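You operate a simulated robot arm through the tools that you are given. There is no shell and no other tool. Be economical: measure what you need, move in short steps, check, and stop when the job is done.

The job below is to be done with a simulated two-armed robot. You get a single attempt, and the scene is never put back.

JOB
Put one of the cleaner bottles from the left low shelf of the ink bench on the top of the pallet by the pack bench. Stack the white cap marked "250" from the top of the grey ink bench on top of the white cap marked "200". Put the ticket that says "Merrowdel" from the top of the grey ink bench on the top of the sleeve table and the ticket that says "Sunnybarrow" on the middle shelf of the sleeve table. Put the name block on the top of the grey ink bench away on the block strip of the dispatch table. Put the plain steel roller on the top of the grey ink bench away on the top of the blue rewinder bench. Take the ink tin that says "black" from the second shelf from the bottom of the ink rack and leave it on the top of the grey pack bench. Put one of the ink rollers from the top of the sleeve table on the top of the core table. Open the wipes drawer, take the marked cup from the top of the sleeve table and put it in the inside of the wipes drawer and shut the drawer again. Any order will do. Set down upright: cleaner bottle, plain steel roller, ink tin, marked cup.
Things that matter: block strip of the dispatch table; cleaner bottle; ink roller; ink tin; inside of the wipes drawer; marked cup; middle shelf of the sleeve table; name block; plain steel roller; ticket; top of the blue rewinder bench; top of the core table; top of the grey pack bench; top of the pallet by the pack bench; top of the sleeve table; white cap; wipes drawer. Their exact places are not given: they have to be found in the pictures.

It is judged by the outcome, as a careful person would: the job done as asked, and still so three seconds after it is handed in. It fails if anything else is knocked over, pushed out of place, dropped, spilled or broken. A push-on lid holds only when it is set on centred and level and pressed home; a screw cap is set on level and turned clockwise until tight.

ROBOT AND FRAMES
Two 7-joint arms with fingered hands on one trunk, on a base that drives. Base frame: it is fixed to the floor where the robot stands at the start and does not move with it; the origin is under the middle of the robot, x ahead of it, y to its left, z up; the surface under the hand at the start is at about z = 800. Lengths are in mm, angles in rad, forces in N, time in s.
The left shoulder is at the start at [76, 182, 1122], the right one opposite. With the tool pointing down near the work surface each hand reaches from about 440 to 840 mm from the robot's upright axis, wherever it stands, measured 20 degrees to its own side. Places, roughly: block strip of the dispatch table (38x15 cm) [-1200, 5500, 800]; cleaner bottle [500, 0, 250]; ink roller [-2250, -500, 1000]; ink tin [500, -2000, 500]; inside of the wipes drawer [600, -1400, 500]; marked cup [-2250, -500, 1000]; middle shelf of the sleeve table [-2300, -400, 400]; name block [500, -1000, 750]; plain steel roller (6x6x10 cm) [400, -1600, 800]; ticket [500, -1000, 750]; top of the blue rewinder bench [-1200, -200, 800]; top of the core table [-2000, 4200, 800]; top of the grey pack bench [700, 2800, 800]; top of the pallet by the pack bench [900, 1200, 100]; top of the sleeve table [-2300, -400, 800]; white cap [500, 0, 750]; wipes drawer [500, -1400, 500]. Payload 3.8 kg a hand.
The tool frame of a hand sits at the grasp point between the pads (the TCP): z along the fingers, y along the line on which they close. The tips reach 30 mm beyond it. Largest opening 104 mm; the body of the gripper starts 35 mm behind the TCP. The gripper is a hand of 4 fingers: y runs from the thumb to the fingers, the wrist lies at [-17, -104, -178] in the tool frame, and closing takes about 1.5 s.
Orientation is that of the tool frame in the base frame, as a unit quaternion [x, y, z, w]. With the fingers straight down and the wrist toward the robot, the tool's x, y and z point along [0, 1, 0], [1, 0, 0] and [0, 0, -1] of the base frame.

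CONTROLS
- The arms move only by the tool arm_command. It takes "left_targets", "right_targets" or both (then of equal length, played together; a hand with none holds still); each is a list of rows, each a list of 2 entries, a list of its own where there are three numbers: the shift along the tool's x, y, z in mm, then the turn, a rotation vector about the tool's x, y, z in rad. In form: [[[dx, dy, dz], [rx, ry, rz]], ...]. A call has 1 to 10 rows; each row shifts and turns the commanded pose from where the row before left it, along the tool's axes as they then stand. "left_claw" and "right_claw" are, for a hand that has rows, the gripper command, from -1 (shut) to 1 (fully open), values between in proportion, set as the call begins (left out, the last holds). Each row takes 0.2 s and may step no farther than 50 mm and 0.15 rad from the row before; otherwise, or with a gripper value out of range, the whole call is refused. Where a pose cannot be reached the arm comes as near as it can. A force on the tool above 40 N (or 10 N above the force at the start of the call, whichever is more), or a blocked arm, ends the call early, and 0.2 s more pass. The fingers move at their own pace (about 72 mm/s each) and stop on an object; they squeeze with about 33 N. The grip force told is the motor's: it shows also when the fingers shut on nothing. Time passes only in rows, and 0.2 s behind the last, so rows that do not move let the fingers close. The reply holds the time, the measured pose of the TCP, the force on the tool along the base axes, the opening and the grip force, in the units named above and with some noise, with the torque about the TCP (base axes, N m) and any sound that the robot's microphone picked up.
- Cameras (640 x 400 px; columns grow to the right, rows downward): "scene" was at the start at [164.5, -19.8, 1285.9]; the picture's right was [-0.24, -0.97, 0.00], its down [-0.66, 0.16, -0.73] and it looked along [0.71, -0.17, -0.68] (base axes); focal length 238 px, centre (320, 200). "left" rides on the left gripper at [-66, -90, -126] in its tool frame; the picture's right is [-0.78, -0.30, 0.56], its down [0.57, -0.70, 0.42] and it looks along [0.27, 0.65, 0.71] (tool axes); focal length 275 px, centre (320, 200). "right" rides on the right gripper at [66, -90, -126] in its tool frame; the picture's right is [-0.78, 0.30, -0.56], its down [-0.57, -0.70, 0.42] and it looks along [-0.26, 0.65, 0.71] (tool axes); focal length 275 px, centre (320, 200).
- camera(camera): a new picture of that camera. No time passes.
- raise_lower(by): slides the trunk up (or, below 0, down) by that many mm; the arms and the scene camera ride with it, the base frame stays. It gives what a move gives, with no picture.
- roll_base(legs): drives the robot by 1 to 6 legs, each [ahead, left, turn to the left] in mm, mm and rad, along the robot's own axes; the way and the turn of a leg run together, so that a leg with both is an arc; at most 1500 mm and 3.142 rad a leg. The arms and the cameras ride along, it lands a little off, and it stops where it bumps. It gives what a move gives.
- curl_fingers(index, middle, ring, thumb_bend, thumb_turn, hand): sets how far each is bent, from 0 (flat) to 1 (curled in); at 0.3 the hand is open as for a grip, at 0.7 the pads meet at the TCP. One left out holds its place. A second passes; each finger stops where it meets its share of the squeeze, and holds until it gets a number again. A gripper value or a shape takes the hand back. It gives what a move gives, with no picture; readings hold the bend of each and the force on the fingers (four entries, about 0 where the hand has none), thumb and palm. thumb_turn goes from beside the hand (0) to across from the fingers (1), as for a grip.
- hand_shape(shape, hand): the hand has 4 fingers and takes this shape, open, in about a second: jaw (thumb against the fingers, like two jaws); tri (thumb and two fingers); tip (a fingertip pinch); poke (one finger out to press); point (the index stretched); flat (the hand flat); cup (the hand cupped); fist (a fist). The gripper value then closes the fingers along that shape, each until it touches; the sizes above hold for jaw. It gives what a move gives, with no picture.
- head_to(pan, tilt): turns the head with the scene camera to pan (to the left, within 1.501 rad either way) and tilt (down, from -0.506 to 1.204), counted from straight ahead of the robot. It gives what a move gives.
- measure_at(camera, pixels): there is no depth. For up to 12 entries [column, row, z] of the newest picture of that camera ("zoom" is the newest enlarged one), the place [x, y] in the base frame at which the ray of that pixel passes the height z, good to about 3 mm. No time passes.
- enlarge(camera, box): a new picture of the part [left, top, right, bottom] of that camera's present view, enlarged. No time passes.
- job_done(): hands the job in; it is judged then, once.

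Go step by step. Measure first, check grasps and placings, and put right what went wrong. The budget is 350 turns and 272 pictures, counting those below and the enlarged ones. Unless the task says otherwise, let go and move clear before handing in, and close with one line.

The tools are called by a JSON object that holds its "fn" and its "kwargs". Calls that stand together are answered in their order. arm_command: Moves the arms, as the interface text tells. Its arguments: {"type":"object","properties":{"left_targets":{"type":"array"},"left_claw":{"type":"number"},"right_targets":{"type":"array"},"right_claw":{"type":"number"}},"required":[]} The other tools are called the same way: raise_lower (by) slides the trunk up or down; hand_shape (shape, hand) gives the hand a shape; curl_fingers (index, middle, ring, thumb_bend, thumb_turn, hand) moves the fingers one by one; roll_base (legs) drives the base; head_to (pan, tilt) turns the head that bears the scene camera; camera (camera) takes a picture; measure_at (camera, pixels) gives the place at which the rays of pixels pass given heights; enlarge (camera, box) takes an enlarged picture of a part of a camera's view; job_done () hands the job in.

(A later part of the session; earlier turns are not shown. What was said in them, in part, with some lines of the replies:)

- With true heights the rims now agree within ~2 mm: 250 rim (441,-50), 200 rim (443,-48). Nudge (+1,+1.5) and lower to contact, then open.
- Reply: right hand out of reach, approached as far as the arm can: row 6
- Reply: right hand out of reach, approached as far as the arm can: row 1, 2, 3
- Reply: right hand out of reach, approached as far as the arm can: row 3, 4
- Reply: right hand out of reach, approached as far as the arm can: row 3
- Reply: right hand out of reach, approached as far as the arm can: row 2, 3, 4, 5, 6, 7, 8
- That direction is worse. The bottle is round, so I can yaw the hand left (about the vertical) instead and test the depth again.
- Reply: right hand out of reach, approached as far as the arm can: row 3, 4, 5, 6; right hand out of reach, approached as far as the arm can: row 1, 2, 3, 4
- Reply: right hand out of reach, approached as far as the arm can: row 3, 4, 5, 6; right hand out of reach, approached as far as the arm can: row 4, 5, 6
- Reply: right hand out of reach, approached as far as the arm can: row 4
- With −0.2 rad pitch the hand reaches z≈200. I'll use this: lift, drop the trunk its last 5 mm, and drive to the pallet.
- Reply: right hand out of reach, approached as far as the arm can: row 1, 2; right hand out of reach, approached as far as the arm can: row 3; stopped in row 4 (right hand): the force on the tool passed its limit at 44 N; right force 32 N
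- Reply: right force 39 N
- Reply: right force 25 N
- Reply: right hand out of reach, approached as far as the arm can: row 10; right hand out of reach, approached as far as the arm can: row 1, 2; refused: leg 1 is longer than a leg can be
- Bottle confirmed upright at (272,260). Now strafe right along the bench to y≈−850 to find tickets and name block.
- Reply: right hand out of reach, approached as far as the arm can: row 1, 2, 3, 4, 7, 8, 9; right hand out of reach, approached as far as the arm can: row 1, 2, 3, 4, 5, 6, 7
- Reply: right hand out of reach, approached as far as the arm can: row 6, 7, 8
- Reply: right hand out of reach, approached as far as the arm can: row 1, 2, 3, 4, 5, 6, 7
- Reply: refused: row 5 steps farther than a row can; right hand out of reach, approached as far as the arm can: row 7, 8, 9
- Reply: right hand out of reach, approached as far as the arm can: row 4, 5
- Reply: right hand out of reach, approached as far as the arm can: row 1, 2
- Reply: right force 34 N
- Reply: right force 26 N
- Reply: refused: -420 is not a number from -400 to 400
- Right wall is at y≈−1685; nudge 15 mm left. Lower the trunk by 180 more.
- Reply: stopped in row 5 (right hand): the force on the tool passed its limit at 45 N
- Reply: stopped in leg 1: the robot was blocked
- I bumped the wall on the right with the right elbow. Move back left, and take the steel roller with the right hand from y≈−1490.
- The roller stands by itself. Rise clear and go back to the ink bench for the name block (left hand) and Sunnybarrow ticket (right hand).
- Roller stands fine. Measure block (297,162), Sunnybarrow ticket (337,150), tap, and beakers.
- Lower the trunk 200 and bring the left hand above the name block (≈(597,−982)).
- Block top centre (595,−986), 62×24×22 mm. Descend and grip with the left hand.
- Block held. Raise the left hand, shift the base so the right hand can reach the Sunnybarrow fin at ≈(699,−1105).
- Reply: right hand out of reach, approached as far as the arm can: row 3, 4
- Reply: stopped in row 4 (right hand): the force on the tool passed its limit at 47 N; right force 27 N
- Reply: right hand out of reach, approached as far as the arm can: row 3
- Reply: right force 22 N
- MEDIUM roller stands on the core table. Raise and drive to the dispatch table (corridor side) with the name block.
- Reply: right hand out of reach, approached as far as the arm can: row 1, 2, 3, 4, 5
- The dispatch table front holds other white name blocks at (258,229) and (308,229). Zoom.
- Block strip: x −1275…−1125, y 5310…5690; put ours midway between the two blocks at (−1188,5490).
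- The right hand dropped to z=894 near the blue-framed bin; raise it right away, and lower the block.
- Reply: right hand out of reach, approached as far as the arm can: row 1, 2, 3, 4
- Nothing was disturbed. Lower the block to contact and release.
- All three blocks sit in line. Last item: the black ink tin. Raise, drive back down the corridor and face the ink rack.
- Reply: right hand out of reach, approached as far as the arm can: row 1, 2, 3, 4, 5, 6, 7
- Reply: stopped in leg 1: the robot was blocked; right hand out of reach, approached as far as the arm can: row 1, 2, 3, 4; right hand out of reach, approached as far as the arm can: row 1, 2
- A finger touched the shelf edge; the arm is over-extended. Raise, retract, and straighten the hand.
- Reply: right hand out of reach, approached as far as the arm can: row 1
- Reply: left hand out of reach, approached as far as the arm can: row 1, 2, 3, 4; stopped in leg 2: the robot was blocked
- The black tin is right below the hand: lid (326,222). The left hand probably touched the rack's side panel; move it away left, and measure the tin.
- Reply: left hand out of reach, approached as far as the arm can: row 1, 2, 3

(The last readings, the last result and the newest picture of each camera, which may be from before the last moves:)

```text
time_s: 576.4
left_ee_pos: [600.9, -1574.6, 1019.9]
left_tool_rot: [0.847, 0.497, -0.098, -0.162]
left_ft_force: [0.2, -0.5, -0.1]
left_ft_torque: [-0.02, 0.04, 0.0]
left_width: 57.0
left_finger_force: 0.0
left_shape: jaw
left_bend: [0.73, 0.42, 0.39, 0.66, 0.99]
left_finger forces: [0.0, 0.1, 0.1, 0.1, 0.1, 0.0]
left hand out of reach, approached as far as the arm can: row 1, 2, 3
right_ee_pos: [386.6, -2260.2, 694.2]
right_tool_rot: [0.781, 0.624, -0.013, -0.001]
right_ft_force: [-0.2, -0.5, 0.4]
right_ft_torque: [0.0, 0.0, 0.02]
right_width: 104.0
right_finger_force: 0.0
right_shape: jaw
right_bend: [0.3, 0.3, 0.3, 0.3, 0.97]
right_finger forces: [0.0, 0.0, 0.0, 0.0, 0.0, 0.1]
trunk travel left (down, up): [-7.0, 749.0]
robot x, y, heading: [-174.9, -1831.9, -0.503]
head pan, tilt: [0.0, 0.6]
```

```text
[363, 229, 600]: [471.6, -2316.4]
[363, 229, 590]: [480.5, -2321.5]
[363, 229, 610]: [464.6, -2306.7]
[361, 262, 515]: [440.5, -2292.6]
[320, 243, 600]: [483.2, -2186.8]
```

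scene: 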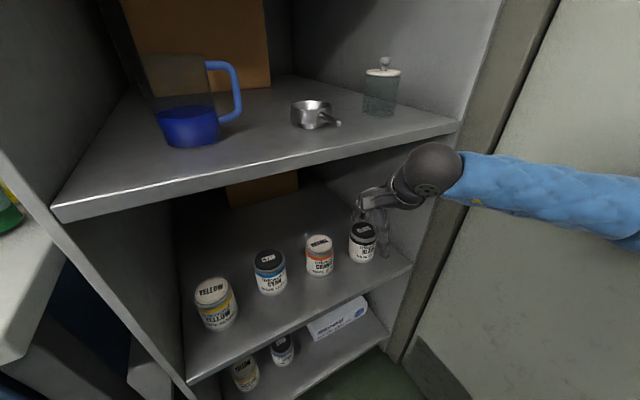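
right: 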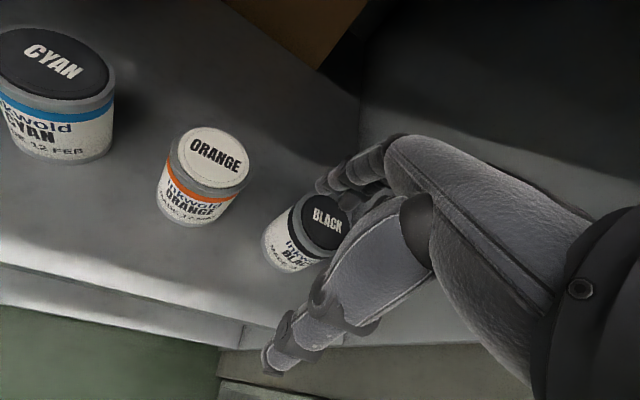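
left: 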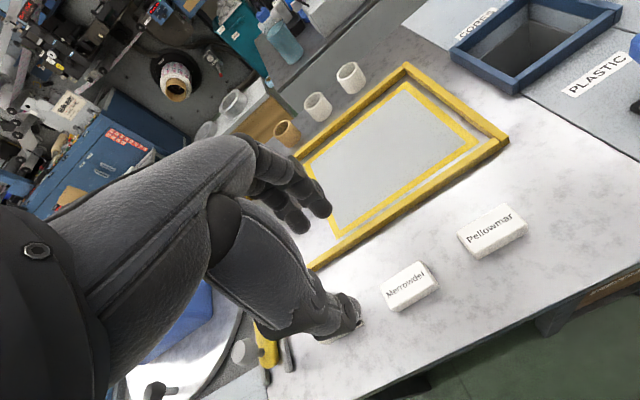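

Tin centre ≈ (469,−2315), lid z≈600. Drive ahead 95 mm to bring the hand over it.

{"fn": "roll_base", "kwargs": {"legs": [[96, -12, 0]]}}

{"fn": "camera", "kwargs": {"camera": "right"}}

```text
time_s: 577.1
left_ee_pos: [604.6, -1575.3, 1021.0]
left_tool_rot: [0.847, 0.497, -0.098, -0.161]
left_ft_force: [-0.1, 0.0, 0.1]
left_ft_torque: [0.01, 0.01, 0.0]
left_width: 57.1
left_finger_force: 0.0
left_shape: jaw
left_bend: [0.73, 0.42, 0.39, 0.66, 0.99]
left_finger forces: [0.0, 0.0, 0.0, 0.0, 0.1, 0.0]
right_ee_pos: [388.1, -2261.0, 693.9]
right_tool_rot: [0.783, 0.622, -0.013, -0.001]
right_ft_force: [0.0, -0.6, 0.2]
right_ft_torque: [0.03, 0.0, 0.01]
right_width: 103.7
right_finger_force: 0.0
right_shape: jaw
right_bend: [0.3, 0.3, 0.3, 0.3, 0.97]
right_finger forces: [0.0, 0.0, 0.1, 0.0, 0.0, 0.0]
trunk travel left (down, up): [-7.0, 749.0]
robot x, y, heading: [-168.8, -1832.2, -0.501]
head pan, tilt: [0.0, 0.6]
stopped in leg 1: the robot was blocked; the commanded pose is now the measured one
```

```text
50 pictures are left
```

right: 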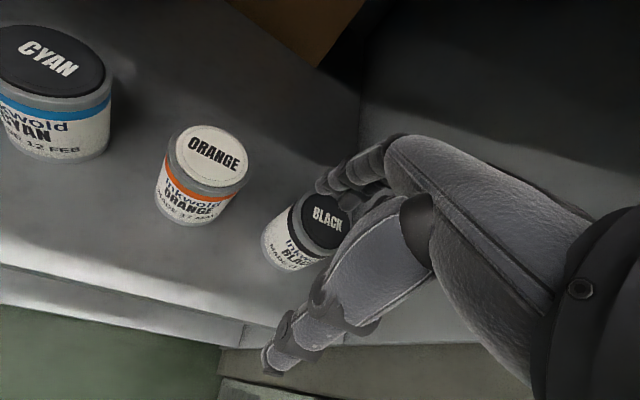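

The base is blocked (right elbow near the wall), so extend the arm instead: 92 forward, 35 right.

{"fn": "arm_command", "kwargs": {"right_targets": [[[-10, 30, 0], [0, 0, 0]], [[-12, 30, 0], [0, 0, 0]], [[-12, 30, 0], [0, 0, 0]], [[0, 0, 0], [0, 0, 0]]]}}

{"fn": "camera", "kwargs": {"camera": "right"}}

{"fn": "camera", "kwargs": {"camera": "scene"}}

```text
time_s: 578.3
left_ee_pos: [601.4, -1600.3, 1027.5]
left_tool_rot: [0.85, 0.492, -0.092, -0.165]
left_ft_force: [0.0, -0.2, 1.8]
left_ft_torque: [-0.01, -0.02, 0.01]
left_width: 57.0
left_finger_force: 0.1
left_shape: jaw
left_bend: [0.73, 0.42, 0.39, 0.66, 0.99]
left_finger forces: [0.0, 0.1, 0.0, 0.1, 0.0, 0.1]
right_ee_pos: [436.8, -2285.1, 668.9]
right_tool_rot: [0.745, 0.667, -0.024, -0.009]
right_ft_force: [3.1, -2.0, 2.3]
right_ft_torque: [0.23, 0.48, -0.04]
right_width: 103.8
right_finger_force: 0.1
right_shape: jaw
right_bend: [0.3, 0.3, 0.3, 0.3, 0.97]
right_finger forces: [0.1, 0.0, 0.0, 0.0, 0.0, 0.1]
trunk travel left (down, up): [-7.0, 749.0]
robot x, y, heading: [-175.2, -1832.5, -0.519]
head pan, tilt: [0.0, 0.6]
stopped in row 4 (right hand): the arm was blocked; the commanded pose is now the measured one
```

```text
49 pictures are left
```

right: 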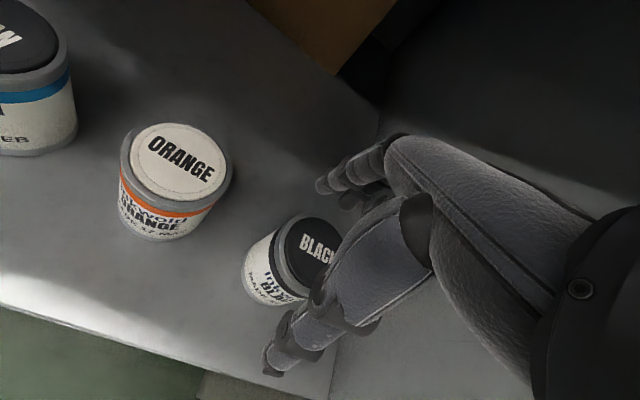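

```text
48 pictures are left
```

scene: 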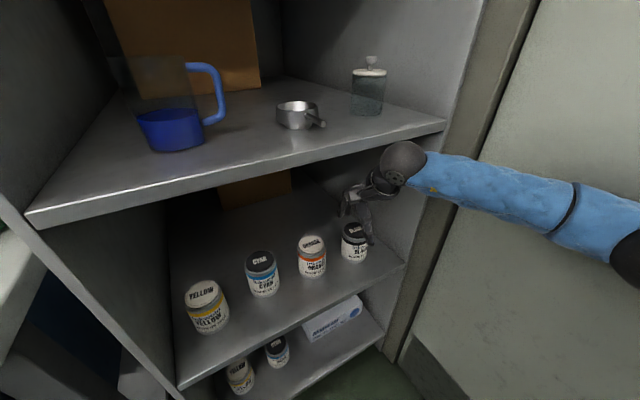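

The wrist hits the third shelf's edge. Pull back, pitch the hand forward 0.3 rad (keeps the wrist outside the rack), then go in again.

{"fn": "arm_command", "kwargs": {"right_targets": [[[0, -40, 0], [0, 0, 0]], [[0, -40, 0], [0, 0, 0]], [[0, 0, 0], [-0.15, 0, 0]], [[0, 0, 0], [-0.15, 0, 0]], [[0, 0, 0], [0, 0, 0]]]}}

{"fn": "camera", "kwargs": {"camera": "right"}}

```text
time_s: 579.7
left_ee_pos: [620.4, -1523.2, 1040.6]
left_tool_rot: [0.825, 0.534, -0.098, -0.16]
left_ft_force: [-0.3, 0.3, 0.5]
left_ft_torque: [-0.05, -0.05, -0.01]
left_width: 57.0
left_finger_force: 0.1
left_shape: jaw
left_bend: [0.73, 0.42, 0.39, 0.66, 0.99]
left_finger forces: [0.0, 0.0, 0.1, 0.0, 0.0, 0.0]
right_ee_pos: [435.2, -2227.6, 685.4]
right_tool_rot: [0.702, 0.697, 0.089, 0.111]
right_ft_force: [0.1, -0.4, -0.1]
right_ft_torque: [0.0, 0.03, 0.03]
right_width: 104.0
right_finger_force: 0.1
right_shape: jaw
right_bend: [0.3, 0.3, 0.3, 0.3, 0.97]
right_finger forces: [0.0, 0.1, 0.0, 0.0, 0.0, 0.0]
trunk travel left (down, up): [-7.0, 749.0]
robot x, y, heading: [-137.0, -1840.1, -0.418]
head pan, tilt: [0.0, 0.6]
stopped in row 5 (right hand): the arm was blocked; the commanded pose is now the measured one
```

```text
47 pictures are left
```

right: 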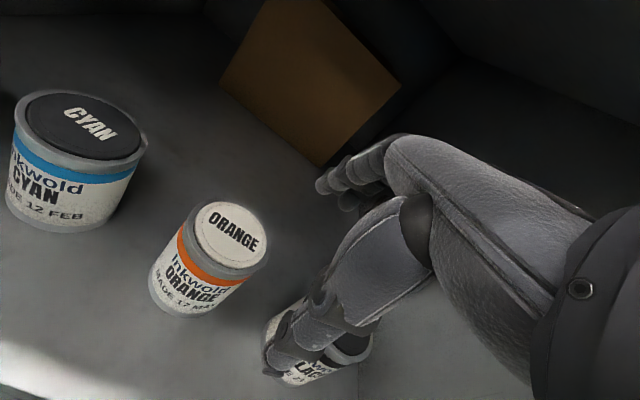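

My elbow pushes on the wall and rotates the base. Retreat: retract the left arm, back out 130 mm, and re-plan from farther left with a near-straight arm.

{"fn": "roll_base", "kwargs": {"legs": [[-120, 0, 0]]}}

{"fn": "arm_command", "kwargs": {"left_targets": [[[0, -40, -20], [0, 0, 0]], [[0, -40, -20], [0, 0, 0]], [[0, -40, -20], [0, 0, 0]], [[0, -40, -10], [0, 0, 0]], [[0, -40, 0], [0, 0, 0]]]}}

{"fn": "camera", "kwargs": {"camera": "scene"}}

```text
time_s: 581.0
left_ee_pos: [506.2, -1514.1, 1036.6]
left_tool_rot: [0.829, 0.524, -0.092, -0.171]
left_ft_force: [-0.8, -0.1, -0.5]
left_ft_torque: [0.0, -0.01, -0.01]
left_width: 57.2
left_finger_force: 0.2
left_shape: jaw
left_bend: [0.73, 0.42, 0.39, 0.66, 0.99]
left_finger forces: [0.0, 0.0, 0.0, 0.0, 0.0, 0.0]
right_ee_pos: [309.6, -2200.8, 671.7]
right_tool_rot: [0.71, 0.69, 0.095, 0.099]
right_ft_force: [-0.7, 0.5, 0.2]
right_ft_torque: [-0.03, 0.0, -0.01]
right_width: 104.1
right_finger_force: 0.1
right_shape: jaw
right_bend: [0.3, 0.3, 0.3, 0.3, 0.97]
right_finger forces: [0.0, 0.1, 0.1, 0.1, 0.0, 0.1]
trunk travel left (down, up): [-7.0, 749.0]
robot x, y, heading: [-255.5, -1791.8, -0.441]
head pan, tilt: [0.0, 0.6]
```

```text
time_s: 582.1
left_ee_pos: [506.0, -1514.5, 1037.3]
left_tool_rot: [0.829, 0.524, -0.092, -0.17]
left_ft_force: [-0.1, -0.9, 0.3]
left_ft_torque: [0.03, 0.01, -0.01]
left_width: 56.9
left_finger_force: 0.1
left_shape: jaw
left_bend: [0.73, 0.42, 0.39, 0.66, 0.99]
left_finger forces: [0.1, 0.0, 0.1, 0.0, 0.0, 0.1]
left hand out of reach, approached as far as the arm can: row 1, 2, 3, 4, 5
right_ee_pos: [311.4, -2201.2, 670.1]
right_tool_rot: [0.711, 0.69, 0.094, 0.1]
right_ft_force: [-0.2, 0.6, 0.7]
right_ft_torque: [0.03, 0.02, -0.03]
right_width: 103.8
right_finger_force: 0.1
right_shape: jaw
right_bend: [0.3, 0.3, 0.3, 0.3, 0.97]
right_finger forces: [0.1, 0.0, 0.0, 0.1, 0.0, 0.1]
trunk travel left (down, up): [-7.0, 749.0]
robot x, y, heading: [-253.1, -1786.2, -0.445]
head pan, tilt: [0.0, 0.6]
```

```text
46 pictures are left
```

scene: 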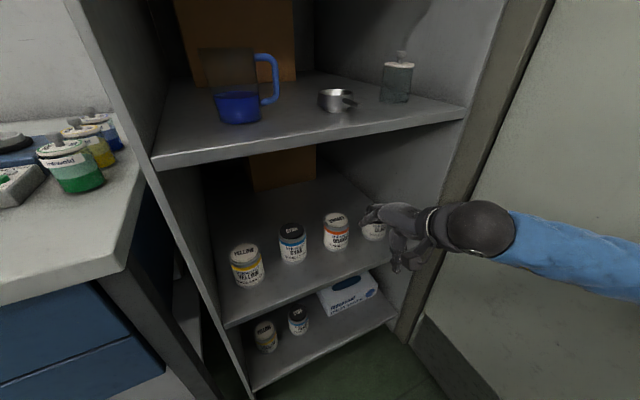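

Everything still stands. Shift left, turn to −0.65, and move in with the arm more stretched.

{"fn": "arm_command", "kwargs": {"right_targets": [[[0, 0, -20], [0, 0, 0]], [[0, 0, 0], [0, 0, 0]]]}}

{"fn": "roll_base", "kwargs": {"legs": [[0, 143, 0], [0, 0, -0.205], [120, 30, 0]]}}

{"fn": "camera", "kwargs": {"camera": "right"}}

```text
time_s: 582.8
left_ee_pos: [505.0, -1514.8, 1037.6]
left_tool_rot: [0.829, 0.524, -0.092, -0.171]
left_ft_force: [0.2, -0.1, 0.6]
left_ft_torque: [-0.02, 0.01, 0.0]
left_width: 57.2
left_finger_force: 0.2
left_shape: jaw
left_bend: [0.73, 0.42, 0.39, 0.66, 0.99]
left_finger forces: [0.0, 0.0, 0.0, 0.0, 0.0, 0.1]
right_ee_pos: [305.8, -2201.7, 690.0]
right_tool_rot: [0.711, 0.689, 0.094, 0.1]
right_ft_force: [0.4, 0.3, -0.6]
right_ft_torque: [0.01, 0.03, 0.02]
right_width: 103.9
right_finger_force: 0.0
right_shape: jaw
right_bend: [0.3, 0.3, 0.3, 0.3, 0.97]
right_finger forces: [0.1, 0.0, 0.1, 0.1, 0.1, 0.0]
trunk travel left (down, up): [-7.0, 749.0]
robot x, y, heading: [-251.5, -1790.5, -0.442]
head pan, tilt: [0.0, 0.6]
```

```text
time_s: 585.7
left_ee_pos: [723.3, -1592.8, 1037.2]
left_tool_rot: [0.878, 0.437, -0.074, -0.179]
left_ft_force: [0.7, -0.1, -0.1]
left_ft_torque: [0.03, 0.01, 0.01]
left_width: 57.3
left_finger_force: 0.0
left_shape: jaw
left_bend: [0.73, 0.42, 0.39, 0.66, 0.99]
left_finger forces: [0.0, 0.0, 0.1, 0.0, 0.0, 0.0]
right_ee_pos: [386.7, -2223.2, 690.7]
right_tool_rot: [0.778, 0.614, 0.084, 0.108]
right_ft_force: [0.8, 0.7, -0.8]
right_ft_torque: [-0.01, -0.01, 0.01]
right_width: 104.0
right_finger_force: 0.1
right_shape: jaw
right_bend: [0.3, 0.3, 0.3, 0.3, 0.97]
right_finger forces: [0.1, 0.0, 0.0, 0.0, 0.0, 0.0]
trunk travel left (down, up): [-7.0, 749.0]
robot x, y, heading: [-78.4, -1712.0, -0.647]
head pan, tilt: [0.0, 0.6]
```

```text
45 pictures are left
```

right: 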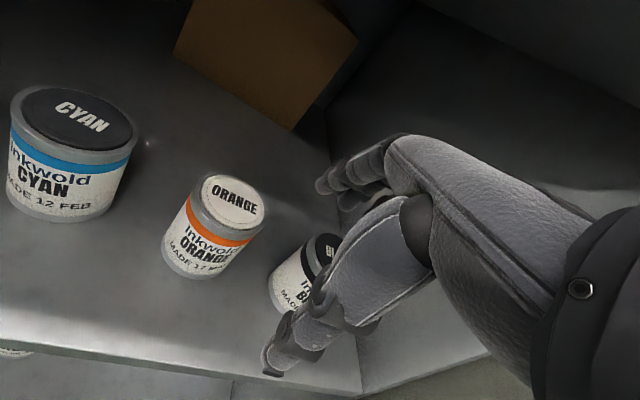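

Extend the arm over the tin (101 forward, 70 right).

{"fn": "arm_command", "kwargs": {"right_targets": [[[-23.5, 32.5, 9], [0, 0, 0]], [[-23.5, 32.5, 9], [0, 0, 0]], [[-23.5, 32.5, 9], [0, 0, 0]], [[0, 0, 0], [0, 0, 0]]]}}

{"fn": "camera", "kwargs": {"camera": "right"}}

{"fn": "camera", "kwargs": {"camera": "scene"}}

```text
time_s: 586.7
left_ee_pos: [722.8, -1592.6, 1037.2]
left_tool_rot: [0.878, 0.437, -0.075, -0.179]
left_ft_force: [0.0, 0.6, -1.1]
left_ft_torque: [0.02, 0.0, -0.02]
left_width: 57.1
left_finger_force: 0.0
left_shape: jaw
left_bend: [0.73, 0.42, 0.39, 0.66, 0.99]
left_finger forces: [0.0, 0.0, 0.0, 0.0, 0.0, 0.0]
right_ee_pos: [467.1, -2316.5, 692.0]
right_tool_rot: [0.778, 0.613, 0.084, 0.11]
right_ft_force: [0.4, 0.1, 0.3]
right_ft_torque: [-0.02, -0.02, 0.02]
right_width: 104.1
right_finger_force: 0.0
right_shape: jaw
right_bend: [0.3, 0.3, 0.3, 0.3, 0.97]
right_finger forces: [0.0, 0.1, 0.0, 0.0, 0.1, 0.1]
trunk travel left (down, up): [-7.0, 749.0]
robot x, y, heading: [-78.6, -1708.5, -0.648]
head pan, tilt: [0.0, 0.6]
```

```text
44 pictures are left
```

right: 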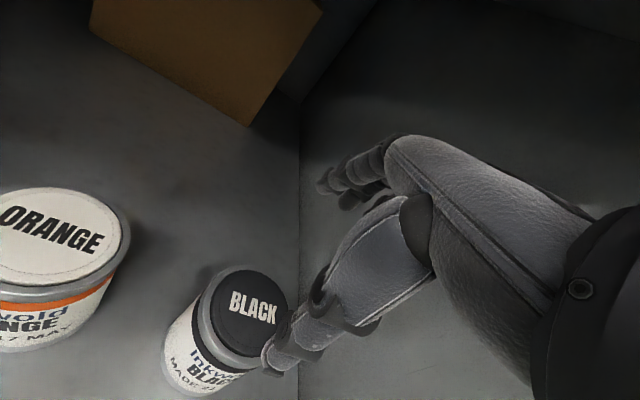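

```text
43 pictures are left
```

scene: 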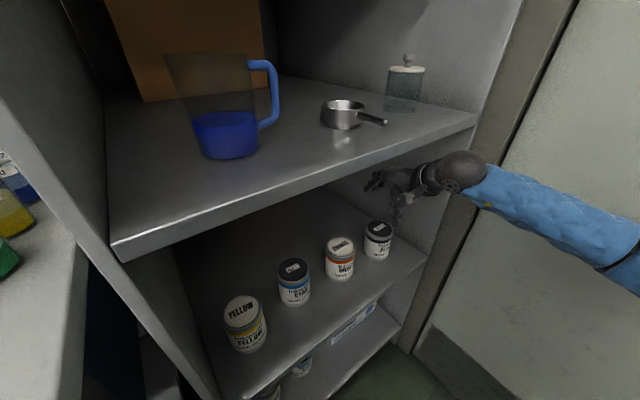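

{"fn": "measure_at", "kwargs": {"camera": "right", "pixels": [[247, 310, 600], [247, 310, 610], [210, 305, 600], [288, 318, 600], [200, 375, 515], [300, 230, 700]]}}

{"fn": "measure_at", "kwargs": {"camera": "scene", "pixels": [[379, 229, 600], [379, 229, 610], [376, 259, 515], [341, 245, 600]]}}

```text
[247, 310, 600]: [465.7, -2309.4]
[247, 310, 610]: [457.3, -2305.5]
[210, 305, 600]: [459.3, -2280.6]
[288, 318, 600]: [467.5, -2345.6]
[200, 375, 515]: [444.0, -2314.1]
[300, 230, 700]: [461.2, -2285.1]
```

```text
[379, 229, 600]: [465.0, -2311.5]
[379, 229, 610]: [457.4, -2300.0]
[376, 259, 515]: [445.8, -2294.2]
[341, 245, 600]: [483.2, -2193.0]
```

Tin centre (465,−2311). Shift slightly back/left, and descend 112 mm straight down.

{"fn": "arm_command", "kwargs": {"right_targets": [[[5, -11, -3], [0, 0, 0]], [[0, -8, 29], [0, 0, 0]], [[0, -8, 29], [0, 0, 0]], [[0, -8, 29], [0, 0, 0]], [[0, -3, 12], [0, 0, 0]], [[0, 0, 0], [0, 0, 0]]]}}

{"fn": "camera", "kwargs": {"camera": "right"}}

```text
time_s: 588.1
left_ee_pos: [723.0, -1592.1, 1038.4]
left_tool_rot: [0.879, 0.437, -0.074, -0.179]
left_ft_force: [-0.8, 0.0, 0.3]
left_ft_torque: [0.0, -0.01, 0.02]
left_width: 57.0
left_finger_force: 0.0
left_shape: jaw
left_bend: [0.73, 0.42, 0.39, 0.66, 0.99]
left_finger forces: [0.1, 0.0, 0.1, 0.1, 0.0, 0.0]
right_ee_pos: [457.8, -2309.2, 590.2]
right_tool_rot: [0.777, 0.614, 0.085, 0.11]
right_ft_force: [1.8, 0.6, 3.0]
right_ft_torque: [0.03, -0.11, 0.0]
right_width: 103.7
right_finger_force: 0.0
right_shape: jaw
right_bend: [0.3, 0.3, 0.3, 0.3, 0.97]
right_finger forces: [2.1, 0.0, 0.0, 0.1, 0.1, 0.0]
trunk travel left (down, up): [-7.0, 749.0]
robot x, y, heading: [-75.5, -1707.8, -0.646]
head pan, tilt: [0.0, 0.6]
```

```text
42 pictures are left
```

right: 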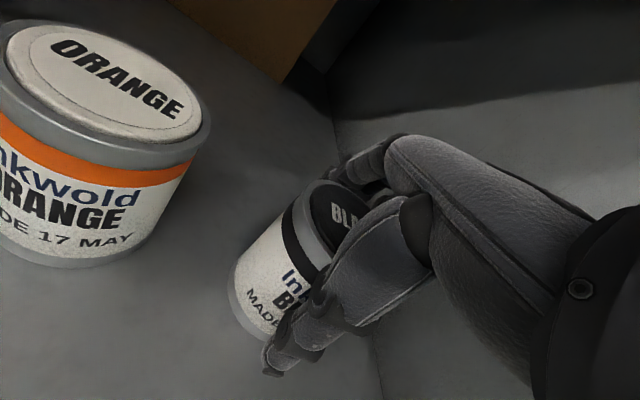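

Jaws straddle the tin (light touch at the index). Close.

{"fn": "arm_command", "kwargs": {"right_targets": [[[0, 0, 0], [0, 0, 0]], [[0, 0, 0], [0, 0, 0]], [[0, 0, 0], [0, 0, 0]], [[0, 0, 0], [0, 0, 0]], [[0, 0, 0], [0, 0, 0]], [[0, 0, 0], [0, 0, 0]]], "right_claw": -1}}

{"fn": "camera", "kwargs": {"camera": "right"}}

```text
time_s: 589.5
left_ee_pos: [723.0, -1592.3, 1038.3]
left_tool_rot: [0.879, 0.437, -0.073, -0.178]
left_ft_force: [-0.1, 0.7, -0.3]
left_ft_torque: [0.01, 0.01, -0.03]
left_width: 57.0
left_finger_force: 0.0
left_shape: jaw
left_bend: [0.73, 0.42, 0.39, 0.66, 0.99]
left_finger forces: [0.0, 0.1, 0.1, 0.0, 0.1, 0.0]
right_ee_pos: [458.6, -2310.0, 590.1]
right_tool_rot: [0.777, 0.613, 0.085, 0.11]
right_ft_force: [-0.2, 1.4, 7.9]
right_ft_torque: [0.07, 0.35, -0.09]
right_width: 75.5
right_finger_force: 33.1
right_shape: jaw
right_bend: [0.33, 0.43, 0.36, 0.54, 0.99]
right_finger forces: [26.9, 9.2, 0.0, 0.1, 31.0, 0.1]
trunk travel left (down, up): [-7.0, 749.0]
robot x, y, heading: [-77.7, -1707.8, -0.652]
head pan, tilt: [0.0, 0.6]
```

```text
41 pictures are left
```

right: 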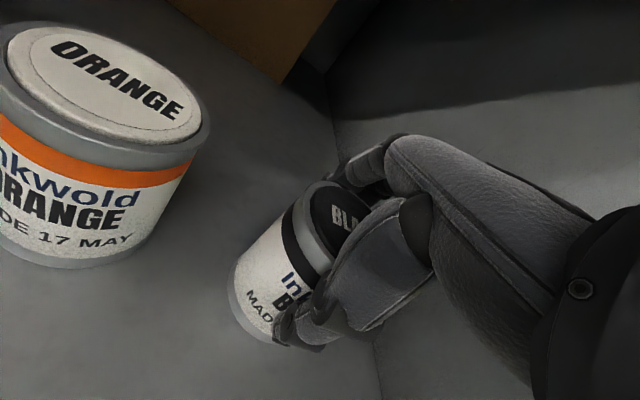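

Gripped (75 mm). Lift 30 mm straight up and check.

{"fn": "arm_command", "kwargs": {"right_targets": [[[0, 2.7, -9.6], [0, 0, 0]], [[0, 5.4, -19], [0, 0, 0]], [[0, 0, 0], [0, 0, 0]]]}}

{"fn": "camera", "kwargs": {"camera": "right"}}

```text
time_s: 590.3
left_ee_pos: [723.1, -1592.2, 1038.4]
left_tool_rot: [0.879, 0.437, -0.074, -0.179]
left_ft_force: [-0.1, -0.5, 0.2]
left_ft_torque: [0.0, -0.01, 0.0]
left_width: 57.3
left_finger_force: 0.0
left_shape: jaw
left_bend: [0.73, 0.42, 0.39, 0.66, 0.99]
left_finger forces: [0.1, 0.1, 0.1, 0.0, 0.0, 0.1]
right_ee_pos: [458.4, -2308.6, 618.1]
right_tool_rot: [0.778, 0.613, 0.082, 0.109]
right_ft_force: [0.3, -0.4, -5.0]
right_ft_torque: [0.01, 0.02, -0.01]
right_width: 75.5
right_finger_force: 33.2
right_shape: jaw
right_bend: [0.35, 0.43, 0.36, 0.54, 0.99]
right_finger forces: [24.8, 9.1, 0.0, 0.0, 29.5, 0.1]
trunk travel left (down, up): [-7.0, 749.0]
robot x, y, heading: [-76.9, -1706.1, -0.648]
head pan, tilt: [0.0, 0.6]
```

```text
40 pictures are left
```

right: 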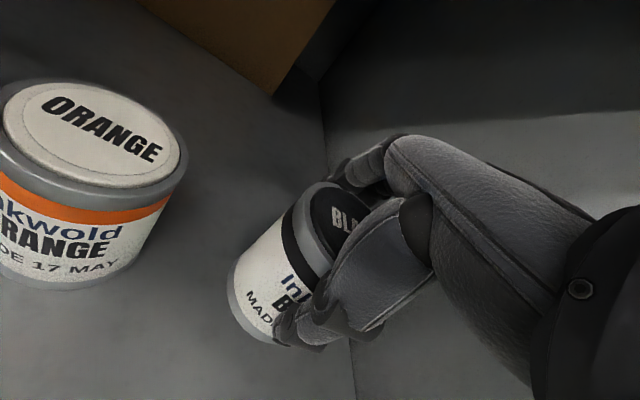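

Lift to z≈700 so the tin clears its neighbours, then back the base out.

{"fn": "arm_command", "kwargs": {"right_targets": [[[0, 7.2, -26], [0, 0, 0]], [[0, 7.2, -26], [0, 0, 0]], [[0, 6, -22], [0, 0, 0]], [[0, 0, 0], [0, 0, 0]]]}}

{"fn": "arm_command", "kwargs": {"right_targets": [[[23.5, -32.5, -9], [0, 0, 0]], [[23.5, -32.5, -9], [0, 0, 0]], [[10, -32.5, -9], [0, 0, 0]], [[0, 0, 0], [0, 0, 0]]]}}

{"fn": "camera", "kwargs": {"camera": "scene"}}

```text
time_s: 591.3
left_ee_pos: [721.8, -1592.7, 1037.7]
left_tool_rot: [0.878, 0.437, -0.075, -0.18]
left_ft_force: [1.0, 0.4, -0.9]
left_ft_torque: [0.01, 0.0, 0.01]
left_width: 56.9
left_finger_force: 0.0
left_shape: jaw
left_bend: [0.73, 0.42, 0.39, 0.66, 0.99]
left_finger forces: [0.0, 0.0, 0.0, 0.0, 0.1, 0.0]
right_ee_pos: [458.6, -2308.2, 695.2]
right_tool_rot: [0.777, 0.614, 0.083, 0.109]
right_ft_force: [-0.6, 0.4, -4.3]
right_ft_torque: [-0.03, 0.01, -0.01]
right_width: 75.6
right_finger_force: 33.2
right_shape: jaw
right_bend: [0.35, 0.43, 0.36, 0.54, 0.99]
right_finger forces: [24.6, 9.0, 0.0, 0.1, 29.3, 0.0]
trunk travel left (down, up): [-7.0, 749.0]
robot x, y, heading: [-73.3, -1703.1, -0.651]
head pan, tilt: [0.0, 0.6]
```

```text
time_s: 592.3
left_ee_pos: [722.2, -1593.9, 1037.5]
left_tool_rot: [0.878, 0.437, -0.074, -0.18]
left_ft_force: [-0.2, -0.4, 0.8]
left_ft_torque: [-0.05, 0.03, 0.01]
left_width: 57.2
left_finger_force: 0.0
left_shape: jaw
left_bend: [0.73, 0.42, 0.39, 0.66, 0.99]
left_finger forces: [0.0, 0.0, 0.0, 0.1, 0.0, 0.0]
right_ee_pos: [374.3, -2229.6, 694.5]
right_tool_rot: [0.778, 0.613, 0.084, 0.109]
right_ft_force: [0.2, 0.1, -4.0]
right_ft_torque: [-0.03, 0.0, 0.0]
right_width: 75.4
right_finger_force: 33.3
right_shape: jaw
right_bend: [0.35, 0.43, 0.36, 0.54, 0.99]
right_finger forces: [24.5, 9.5, 0.1, 0.0, 29.5, 0.1]
trunk travel left (down, up): [-7.0, 749.0]
robot x, y, heading: [-76.2, -1703.4, -0.645]
head pan, tilt: [0.0, 0.6]
```

```text
39 pictures are left
```

scene: 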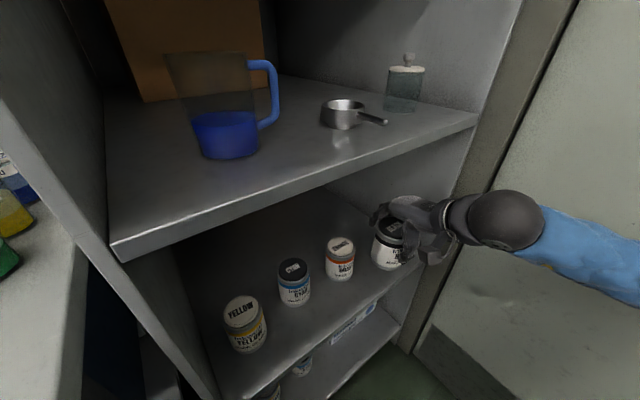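

Out over the edge. Back away from the rack, raise the trunk, square up, and strafe to the pack bench.

{"fn": "roll_base", "kwargs": {"legs": [[-413, 93, 0]]}}

{"fn": "raise_lower", "kwargs": {"by": 350}}

{"fn": "camera", "kwargs": {"camera": "right"}}

```text
time_s: 594.9
left_ee_pos: [448.3, -1270.2, 1037.4]
left_tool_rot: [0.879, 0.436, -0.073, -0.179]
left_ft_force: [0.2, 0.1, 0.7]
left_ft_torque: [0.0, 0.03, -0.04]
left_width: 57.1
left_finger_force: 0.1
left_shape: jaw
left_bend: [0.73, 0.42, 0.39, 0.66, 0.99]
left_finger forces: [0.1, 0.0, 0.0, 0.0, 0.1, 0.0]
right_ee_pos: [99.2, -1905.1, 695.0]
right_tool_rot: [0.778, 0.613, 0.084, 0.108]
right_ft_force: [0.6, 0.3, -3.6]
right_ft_torque: [-0.01, 0.02, -0.05]
right_width: 75.2
right_finger_force: 33.0
right_shape: jaw
right_bend: [0.35, 0.43, 0.36, 0.54, 0.99]
right_finger forces: [24.4, 9.5, 0.1, 0.0, 29.4, 0.0]
trunk travel left (down, up): [-7.0, 749.0]
robot x, y, heading: [-348.1, -1380.8, -0.647]
head pan, tilt: [0.0, 0.6]
```

```text
time_s: 598.3
left_ee_pos: [259.7, -1125.2, 1524.0]
left_tool_rot: [0.894, 0.448, 0.016, -0.004]
left_ft_force: [0.3, 0.2, -0.2]
left_ft_torque: [0.02, 0.03, -0.02]
left_width: 57.0
left_finger_force: 0.1
left_shape: jaw
left_bend: [0.73, 0.42, 0.39, 0.66, 0.99]
left_finger forces: [0.0, 0.0, 0.0, 0.0, 0.0, 0.0]
right_ee_pos: [99.4, -1906.4, 1044.2]
right_tool_rot: [0.778, 0.613, 0.083, 0.109]
right_ft_force: [-0.3, -0.7, -4.8]
right_ft_torque: [0.04, -0.01, 0.0]
right_width: 75.5
right_finger_force: 32.8
right_shape: jaw
right_bend: [0.35, 0.43, 0.36, 0.54, 0.99]
right_finger forces: [24.0, 9.4, 0.0, 0.0, 28.8, 0.0]
trunk travel left (down, up): [-357.0, 399.0]
robot x, y, heading: [-352.1, -1383.7, -0.65]
head pan, tilt: [0.0, 0.6]
```

```text
38 pictures are left
```

right: 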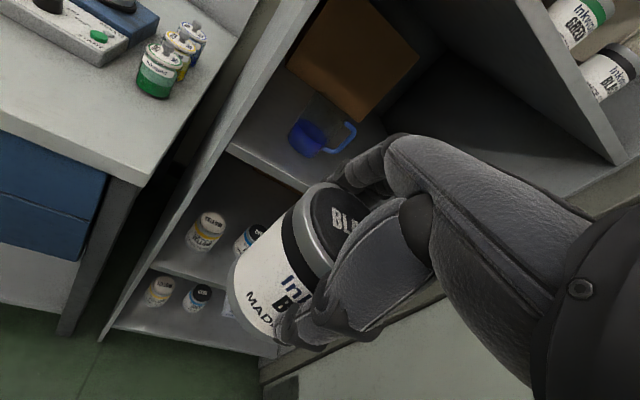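

{"fn": "roll_base", "kwargs": {"legs": [[0, 0, 0.65], [0, 1500, 0], [0, 1500, 0], [0, 1000, 0]]}}

{"fn": "head_to", "kwargs": {"pan": 0, "tilt": 0.7}}

{"fn": "camera", "kwargs": {"camera": "scene"}}

```text
time_s: 619.3
left_ee_pos: [61.0, 3174.2, 1524.7]
left_tool_rot: [0.712, 0.702, 0.013, -0.007]
left_ft_force: [0.8, 0.5, -0.4]
left_ft_torque: [0.0, 0.01, 0.0]
left_width: 57.1
left_finger_force: 0.0
left_shape: jaw
left_bend: [0.73, 0.42, 0.39, 0.66, 0.99]
left_finger forces: [0.1, 0.0, 0.0, 0.1, 0.1, 0.0]
right_ee_pos: [389.4, 2448.8, 1044.9]
right_tool_rot: [0.55, 0.824, 0.112, 0.077]
right_ft_force: [-0.4, 0.4, -4.0]
right_ft_torque: [0.02, 0.06, -0.03]
right_width: 75.3
right_finger_force: 33.2
right_shape: jaw
right_bend: [0.36, 0.43, 0.36, 0.54, 0.99]
right_finger forces: [23.4, 9.1, 0.0, 0.0, 28.3, 0.1]
trunk travel left (down, up): [-357.0, 399.0]
robot x, y, heading: [-276.6, 2605.2, -0.019]
head pan, tilt: [0.0, 0.6]
```

```text
time_s: 620.0
left_ee_pos: [61.0, 3174.4, 1523.7]
left_tool_rot: [0.712, 0.702, 0.015, -0.007]
left_ft_force: [0.1, 0.9, -0.1]
left_ft_torque: [-0.02, 0.0, 0.03]
left_width: 57.1
left_finger_force: 0.1
left_shape: jaw
left_bend: [0.73, 0.42, 0.39, 0.66, 0.99]
left_finger forces: [0.1, 0.1, 0.1, 0.0, 0.1, 0.1]
right_ee_pos: [390.1, 2447.3, 1045.0]
right_tool_rot: [0.551, 0.823, 0.112, 0.077]
right_ft_force: [0.0, -0.1, -4.5]
right_ft_torque: [0.03, -0.01, 0.0]
right_width: 75.3
right_finger_force: 33.5
right_shape: jaw
right_bend: [0.36, 0.43, 0.36, 0.54, 0.99]
right_finger forces: [23.6, 9.1, 0.0, 0.0, 28.2, 0.0]
trunk travel left (down, up): [-357.0, 399.0]
robot x, y, heading: [-282.2, 2607.7, -0.022]
head pan, tilt: [0.0, 0.7]
```

```text
37 pictures are left
```

scene: 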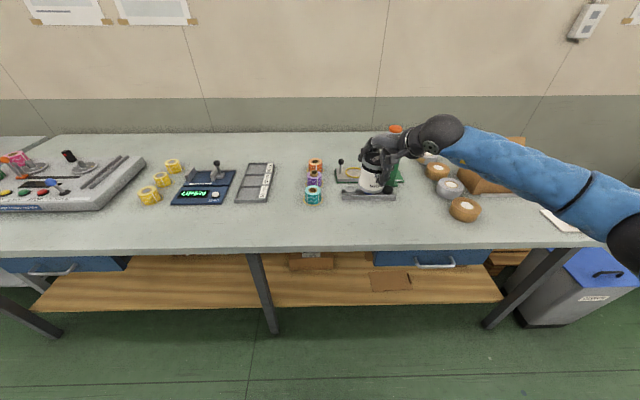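

The pack bench front strip is free, e.g. at (400,225). Measure.

{"fn": "measure_at", "kwargs": {"camera": "scene", "pixels": [[400, 222, 800], [400, 222, 850], [400, 247, 800], [370, 200, 800], [310, 203, 800], [260, 225, 800], [340, 225, 800], [465, 220, 800]]}}

{"fn": "camera", "kwargs": {"camera": "right"}}

```text
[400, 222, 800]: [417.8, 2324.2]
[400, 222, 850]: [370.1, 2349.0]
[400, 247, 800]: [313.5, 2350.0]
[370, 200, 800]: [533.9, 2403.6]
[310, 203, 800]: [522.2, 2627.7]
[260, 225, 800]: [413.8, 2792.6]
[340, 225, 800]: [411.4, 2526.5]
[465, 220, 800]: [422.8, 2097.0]
```

```text
36 pictures are left
```

right: 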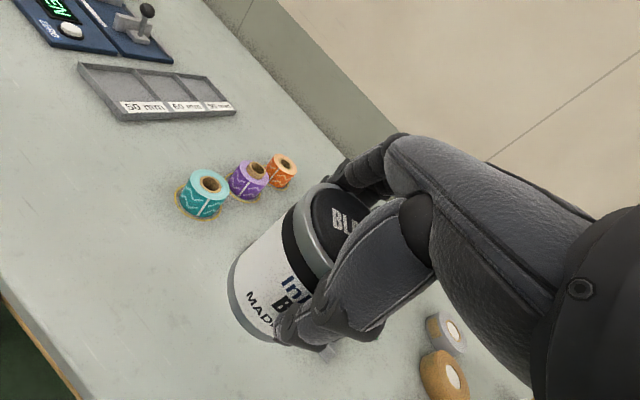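

Spot below the hand (≈(415,2450)) is free. Lower the trunk 130 mm, then feel for contact.

{"fn": "raise_lower", "kwargs": {"by": -130}}

{"fn": "arm_command", "kwargs": {"right_targets": [[[0, 15, 14], [0, 0, 0]], [[0, -2, 8], [0, 0, 0]], [[0, -1.4, 5], [0, 0, 0]], [[0, -1.4, 5], [0, 0, 0]], [[0, 0, 0], [0, 0, 0]]]}}

{"fn": "camera", "kwargs": {"camera": "right"}}

```text
time_s: 621.5
left_ee_pos: [130.3, 3173.2, 1363.2]
left_tool_rot: [0.712, 0.701, -0.022, -0.044]
left_ft_force: [0.5, -0.5, 0.9]
left_ft_torque: [0.0, 0.0, 0.0]
left_width: 56.9
left_finger_force: 0.0
left_shape: jaw
left_bend: [0.73, 0.42, 0.39, 0.66, 0.99]
left_finger forces: [0.0, 0.1, 0.0, 0.0, 0.1, 0.0]
right_ee_pos: [390.8, 2448.4, 916.0]
right_tool_rot: [0.55, 0.824, 0.113, 0.077]
right_ft_force: [0.1, 0.0, -2.7]
right_ft_torque: [0.01, 0.01, 0.03]
right_width: 75.5
right_finger_force: 32.9
right_shape: jaw
right_bend: [0.36, 0.43, 0.36, 0.54, 0.99]
right_finger forces: [23.3, 9.2, 0.1, 0.1, 28.2, 0.0]
trunk travel left (down, up): [-227.0, 529.0]
robot x, y, heading: [-274.7, 2604.4, -0.021]
head pan, tilt: [0.0, 0.7]
```

```text
time_s: 622.7
left_ee_pos: [130.9, 3171.8, 1362.5]
left_tool_rot: [0.711, 0.701, -0.022, -0.044]
left_ft_force: [0.0, 0.3, 0.5]
left_ft_torque: [-0.01, -0.02, 0.0]
left_width: 57.2
left_finger_force: 0.1
left_shape: jaw
left_bend: [0.73, 0.42, 0.39, 0.66, 0.99]
left_finger forces: [0.0, 0.1, 0.0, 0.0, 0.0, 0.1]
right_ee_pos: [408.0, 2455.4, 886.6]
right_tool_rot: [0.551, 0.823, 0.112, 0.077]
right_ft_force: [0.6, 0.2, -4.5]
right_ft_torque: [0.02, 0.02, 0.02]
right_width: 75.2
right_finger_force: 33.5
right_shape: jaw
right_bend: [0.36, 0.43, 0.36, 0.54, 0.99]
right_finger forces: [23.3, 9.2, 0.1, 0.0, 28.2, 0.0]
trunk travel left (down, up): [-227.0, 529.0]
robot x, y, heading: [-278.9, 2606.8, -0.019]
head pan, tilt: [0.0, 0.7]
```

```text
35 pictures are left
```

right: 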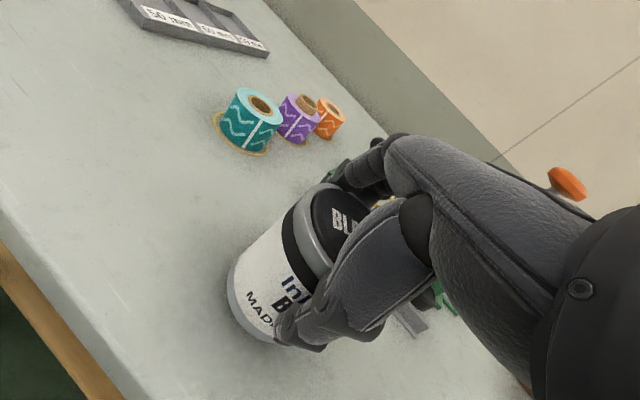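

{"fn": "arm_command", "kwargs": {"right_targets": [[[0, -1, 4], [0, 0, 0]], [[0, -1, 4], [0, 0, 0]], [[0, -1, 3], [0, 0, 0]], [[0, -1, 3], [0, 0, 0]], [[0, -1, 3], [0, 0, 0]], [[0, 0, 0], [0, 0, 0]]]}}

```text
time_s: 624.1
left_ee_pos: [130.1, 3173.8, 1362.6]
left_tool_rot: [0.711, 0.702, -0.023, -0.045]
left_ft_force: [0.4, 0.0, 0.5]
left_ft_torque: [0.0, 0.02, 0.03]
left_width: 57.1
left_finger_force: 0.1
left_shape: jaw
left_bend: [0.73, 0.42, 0.39, 0.66, 0.99]
left_finger forces: [0.0, 0.0, 0.0, 0.0, 0.0, 0.0]
right_ee_pos: [408.8, 2456.3, 870.5]
right_tool_rot: [0.549, 0.824, 0.116, 0.079]
right_ft_force: [0.4, 0.8, 8.9]
right_ft_torque: [-0.18, 0.23, -0.02]
right_width: 74.9
right_finger_force: 32.9
right_shape: jaw
right_bend: [0.36, 0.43, 0.36, 0.54, 0.99]
right_finger forces: [28.4, 10.0, 0.0, 0.1, 30.1, 0.0]
trunk travel left (down, up): [-227.0, 529.0]
robot x, y, heading: [-281.8, 2608.3, -0.016]
head pan, tilt: [0.0, 0.7]
```

Contact. Press 2 mm more so the tin sits flat, then open and look.

{"fn": "arm_command", "kwargs": {"right_targets": [[[0, -0.5, 2], [0, 0, 0]], [[0, 0, 0], [0, 0, 0]]]}}

{"fn": "arm_command", "kwargs": {"right_targets": [[[0, 0, 0], [0, 0, 0]], [[0, 0, 0], [0, 0, 0]], [[0, 0, 0], [0, 0, 0]]], "right_claw": 1}}

{"fn": "camera", "kwargs": {"camera": "right"}}

```text
time_s: 624.7
left_ee_pos: [129.0, 3174.3, 1362.9]
left_tool_rot: [0.711, 0.701, -0.022, -0.045]
left_ft_force: [0.3, 0.0, 0.3]
left_ft_torque: [0.03, -0.02, -0.03]
left_width: 57.0
left_finger_force: 0.1
left_shape: jaw
left_bend: [0.73, 0.42, 0.39, 0.66, 0.99]
left_finger forces: [0.0, 0.0, 0.0, 0.0, 0.1, 0.1]
right_ee_pos: [408.2, 2456.2, 870.2]
right_tool_rot: [0.55, 0.823, 0.116, 0.08]
right_ft_force: [1.4, 2.5, 18.2]
right_ft_torque: [-0.25, 0.44, -0.01]
right_width: 74.8
right_finger_force: 33.2
right_shape: jaw
right_bend: [0.35, 0.43, 0.36, 0.55, 1.0]
right_finger forces: [31.0, 11.3, 0.1, 0.1, 31.2, 0.1]
trunk travel left (down, up): [-227.0, 529.0]
robot x, y, heading: [-280.9, 2606.5, -0.017]
head pan, tilt: [0.0, 0.7]
```

```text
time_s: 625.5
left_ee_pos: [129.8, 3172.9, 1361.4]
left_tool_rot: [0.711, 0.701, -0.022, -0.045]
left_ft_force: [0.5, 0.6, -0.7]
left_ft_torque: [0.01, -0.01, 0.0]
left_width: 57.1
left_finger_force: 0.1
left_shape: jaw
left_bend: [0.73, 0.42, 0.39, 0.66, 0.99]
left_finger forces: [0.0, 0.1, 0.0, 0.0, 0.0, 0.1]
right_ee_pos: [406.6, 2454.6, 867.4]
right_tool_rot: [0.55, 0.824, 0.112, 0.078]
right_ft_force: [-0.4, 1.2, 8.0]
right_ft_torque: [0.12, -0.25, 0.07]
right_width: 103.6
right_finger_force: 0.1
right_shape: jaw
right_bend: [0.29, 0.3, 0.3, 0.3, 0.97]
right_finger forces: [6.5, 0.1, 0.1, 0.1, 0.1, 0.1]
trunk travel left (down, up): [-227.0, 529.0]
robot x, y, heading: [-277.1, 2610.8, -0.018]
head pan, tilt: [0.0, 0.7]
```

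```text
34 pictures are left
```

right: 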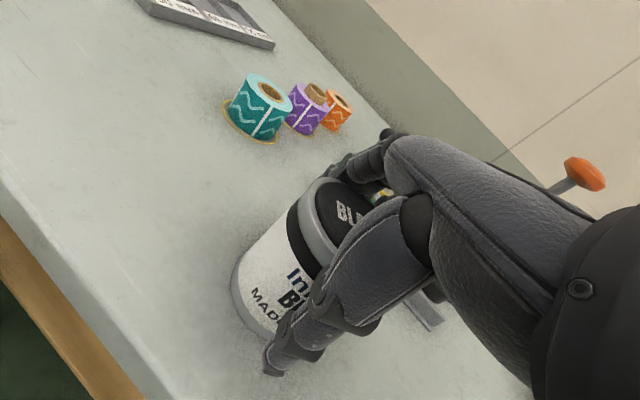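

Released; the index rests on the lid. Rise straight up.

{"fn": "arm_command", "kwargs": {"right_targets": [[[0, 2.7, -9.6], [0, 0, 0]], [[0, 8, -29], [0, 0, 0]], [[0, 10, -36], [0, 0, 0]], [[0, 12, -42], [0, 0, 0]], [[0, 12, -42], [0, 0, 0]], [[0, 0, 0], [0, 0, 0]]]}}

{"fn": "camera", "kwargs": {"camera": "right"}}

```text
time_s: 626.9
left_ee_pos: [131.1, 3172.8, 1361.5]
left_tool_rot: [0.711, 0.701, -0.022, -0.045]
left_ft_force: [-0.2, -0.7, 1.2]
left_ft_torque: [0.0, 0.0, -0.02]
left_width: 57.0
left_finger_force: 0.0
left_shape: jaw
left_bend: [0.73, 0.42, 0.39, 0.66, 0.99]
left_finger forces: [0.1, 0.0, 0.1, 0.0, 0.0, 0.0]
right_ee_pos: [407.8, 2456.2, 1033.4]
right_tool_rot: [0.551, 0.823, 0.113, 0.077]
right_ft_force: [-0.4, 0.4, 0.3]
right_ft_torque: [0.02, -0.04, -0.01]
right_width: 103.7
right_finger_force: 0.1
right_shape: jaw
right_bend: [0.3, 0.3, 0.3, 0.3, 0.97]
right_finger forces: [0.1, 0.0, 0.1, 0.1, 0.0, 0.0]
trunk travel left (down, up): [-227.0, 529.0]
robot x, y, heading: [-278.9, 2607.4, -0.022]
head pan, tilt: [0.0, 0.7]
```

```text
33 pictures are left
```

right: 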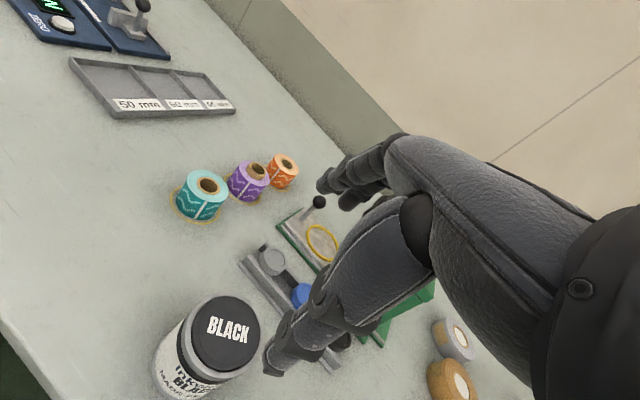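

Tin stands upright. Back off and do a final check of the cap stack and the bench I bumped earlier.

{"fn": "roll_base", "kwargs": {"legs": [[-150, 0, 0.02], [0, -1500, 0], [0, -1000, 0]]}}

{"fn": "camera", "kwargs": {"camera": "scene"}}

{"fn": "enlarge", "kwargs": {"camera": "scene", "box": [280, 130, 460, 260]}}

```text
time_s: 640.1
left_ee_pos: [-40.3, 674.2, 1361.8]
left_tool_rot: [0.704, 0.708, -0.022, -0.044]
left_ft_force: [-0.5, 0.7, 0.0]
left_ft_torque: [-0.03, -0.03, 0.0]
left_width: 57.3
left_finger_force: 0.0
left_shape: jaw
left_bend: [0.73, 0.42, 0.39, 0.66, 0.99]
left_finger forces: [0.0, 0.0, 0.0, 0.0, 0.0, 0.1]
right_ee_pos: [250.7, -37.0, 1031.8]
right_tool_rot: [0.543, 0.829, 0.114, 0.077]
right_ft_force: [0.4, -0.4, -0.6]
right_ft_torque: [0.02, 0.01, 0.03]
right_width: 103.6
right_finger_force: 0.0
right_shape: jaw
right_bend: [0.3, 0.3, 0.3, 0.3, 0.97]
right_finger forces: [0.1, 0.0, 0.1, 0.1, 0.0, 0.1]
trunk travel left (down, up): [-227.0, 529.0]
robot x, y, heading: [-439.0, 100.8, -0.006]
head pan, tilt: [0.0, 0.7]
```

```text
32 pictures are left
```

scene: 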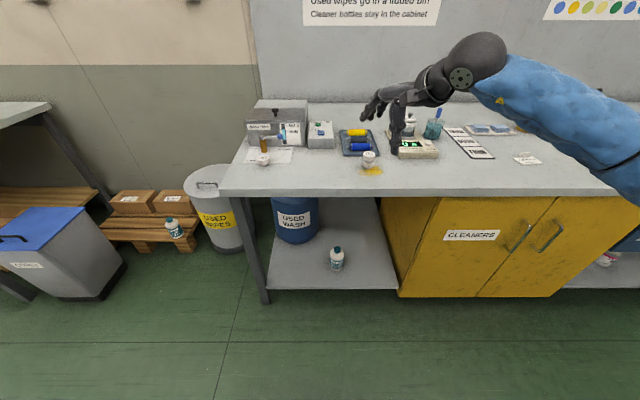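

```text
3.08 times, centred on (370, 195) of scene
```

zoom: 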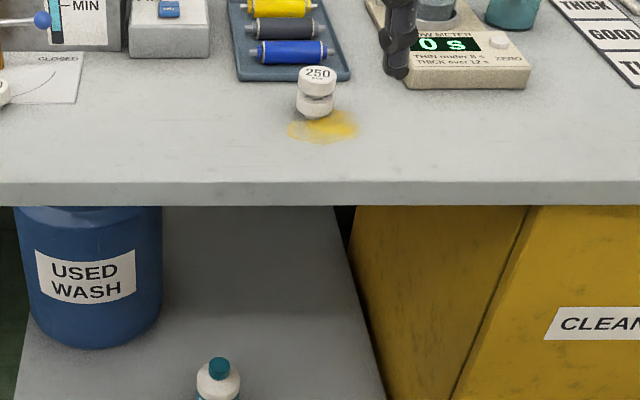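

Stack and bottle are fine. Glance right toward the bench I bumped.

{"fn": "roll_base", "kwargs": {"legs": [[0, 0, -1.5]]}}

{"fn": "head_to", "kwargs": {"pan": -0.1, "tilt": 0.45}}

{"fn": "camera", "kwargs": {"camera": "scene"}}

```text
time_s: 644.2
left_ee_pos: [156.1, -262.9, 1363.9]
left_tool_rot: [0.998, 0.034, 0.014, -0.047]
left_ft_force: [0.0, -0.1, 0.1]
left_ft_torque: [0.0, -0.01, -0.04]
left_width: 57.1
left_finger_force: 0.0
left_shape: jaw
left_bend: [0.73, 0.42, 0.39, 0.66, 0.99]
left_finger forces: [0.0, 0.2, 0.1, 0.0, 0.1, 0.1]
right_ee_pos: [-536.3, -596.4, 1032.6]
right_tool_rot: [0.963, 0.232, 0.03, 0.134]
right_ft_force: [0.0, -0.1, -0.8]
right_ft_torque: [-0.01, 0.03, 0.03]
right_width: 103.7
right_finger_force: 0.0
right_shape: jaw
right_bend: [0.3, 0.3, 0.3, 0.3, 0.97]
right_finger forces: [0.0, 0.0, 0.0, 0.1, 0.1, 0.1]
trunk travel left (down, up): [-227.0, 529.0]
robot x, y, heading: [-438.2, 98.4, -1.508]
head pan, tilt: [0.0, 0.7]
```

```text
time_s: 645.0
left_ee_pos: [157.4, -262.5, 1362.2]
left_tool_rot: [0.998, 0.033, 0.014, -0.048]
left_ft_force: [-0.2, 0.1, -0.3]
left_ft_torque: [-0.03, 0.01, -0.01]
left_width: 57.2
left_finger_force: 0.0
left_shape: jaw
left_bend: [0.73, 0.42, 0.39, 0.66, 0.99]
left_finger forces: [0.0, 0.0, 0.0, 0.1, 0.0, 0.0]
right_ee_pos: [-535.2, -596.5, 1031.8]
right_tool_rot: [0.963, 0.233, 0.031, 0.134]
right_ft_force: [-0.6, -0.2, 0.0]
right_ft_torque: [-0.05, -0.02, -0.02]
right_width: 103.8
right_finger_force: 0.1
right_shape: jaw
right_bend: [0.3, 0.3, 0.3, 0.3, 0.97]
right_finger forces: [0.0, 0.1, 0.1, 0.0, 0.0, 0.0]
trunk travel left (down, up): [-227.0, 529.0]
robot x, y, heading: [-440.0, 100.3, -1.51]
head pan, tilt: [-0.099, 0.45]
```

```text
30 pictures are left
```

scene: 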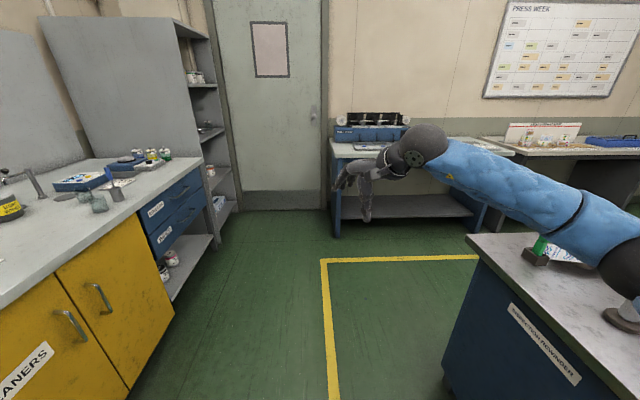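

Everything looks in place: the drawer is shut, the bumped bench is undisturbed, the steel roller is on the bench labelled "Inspection Rewinder", and both hands are clear. I'm handing the job in.

{"fn": "job_done", "kwargs": {}}

```text
The job is handed in.
```

I finished all nine parts of the job and handed it in. The 250 cap sits a few mm off-centre on the 200 cap but stayed put. I took the dark "MEDIUM" roller as the ink roller and the graduated beaker as the marked cup. I also bumped a blue side bench, though nothing on it looked moved.
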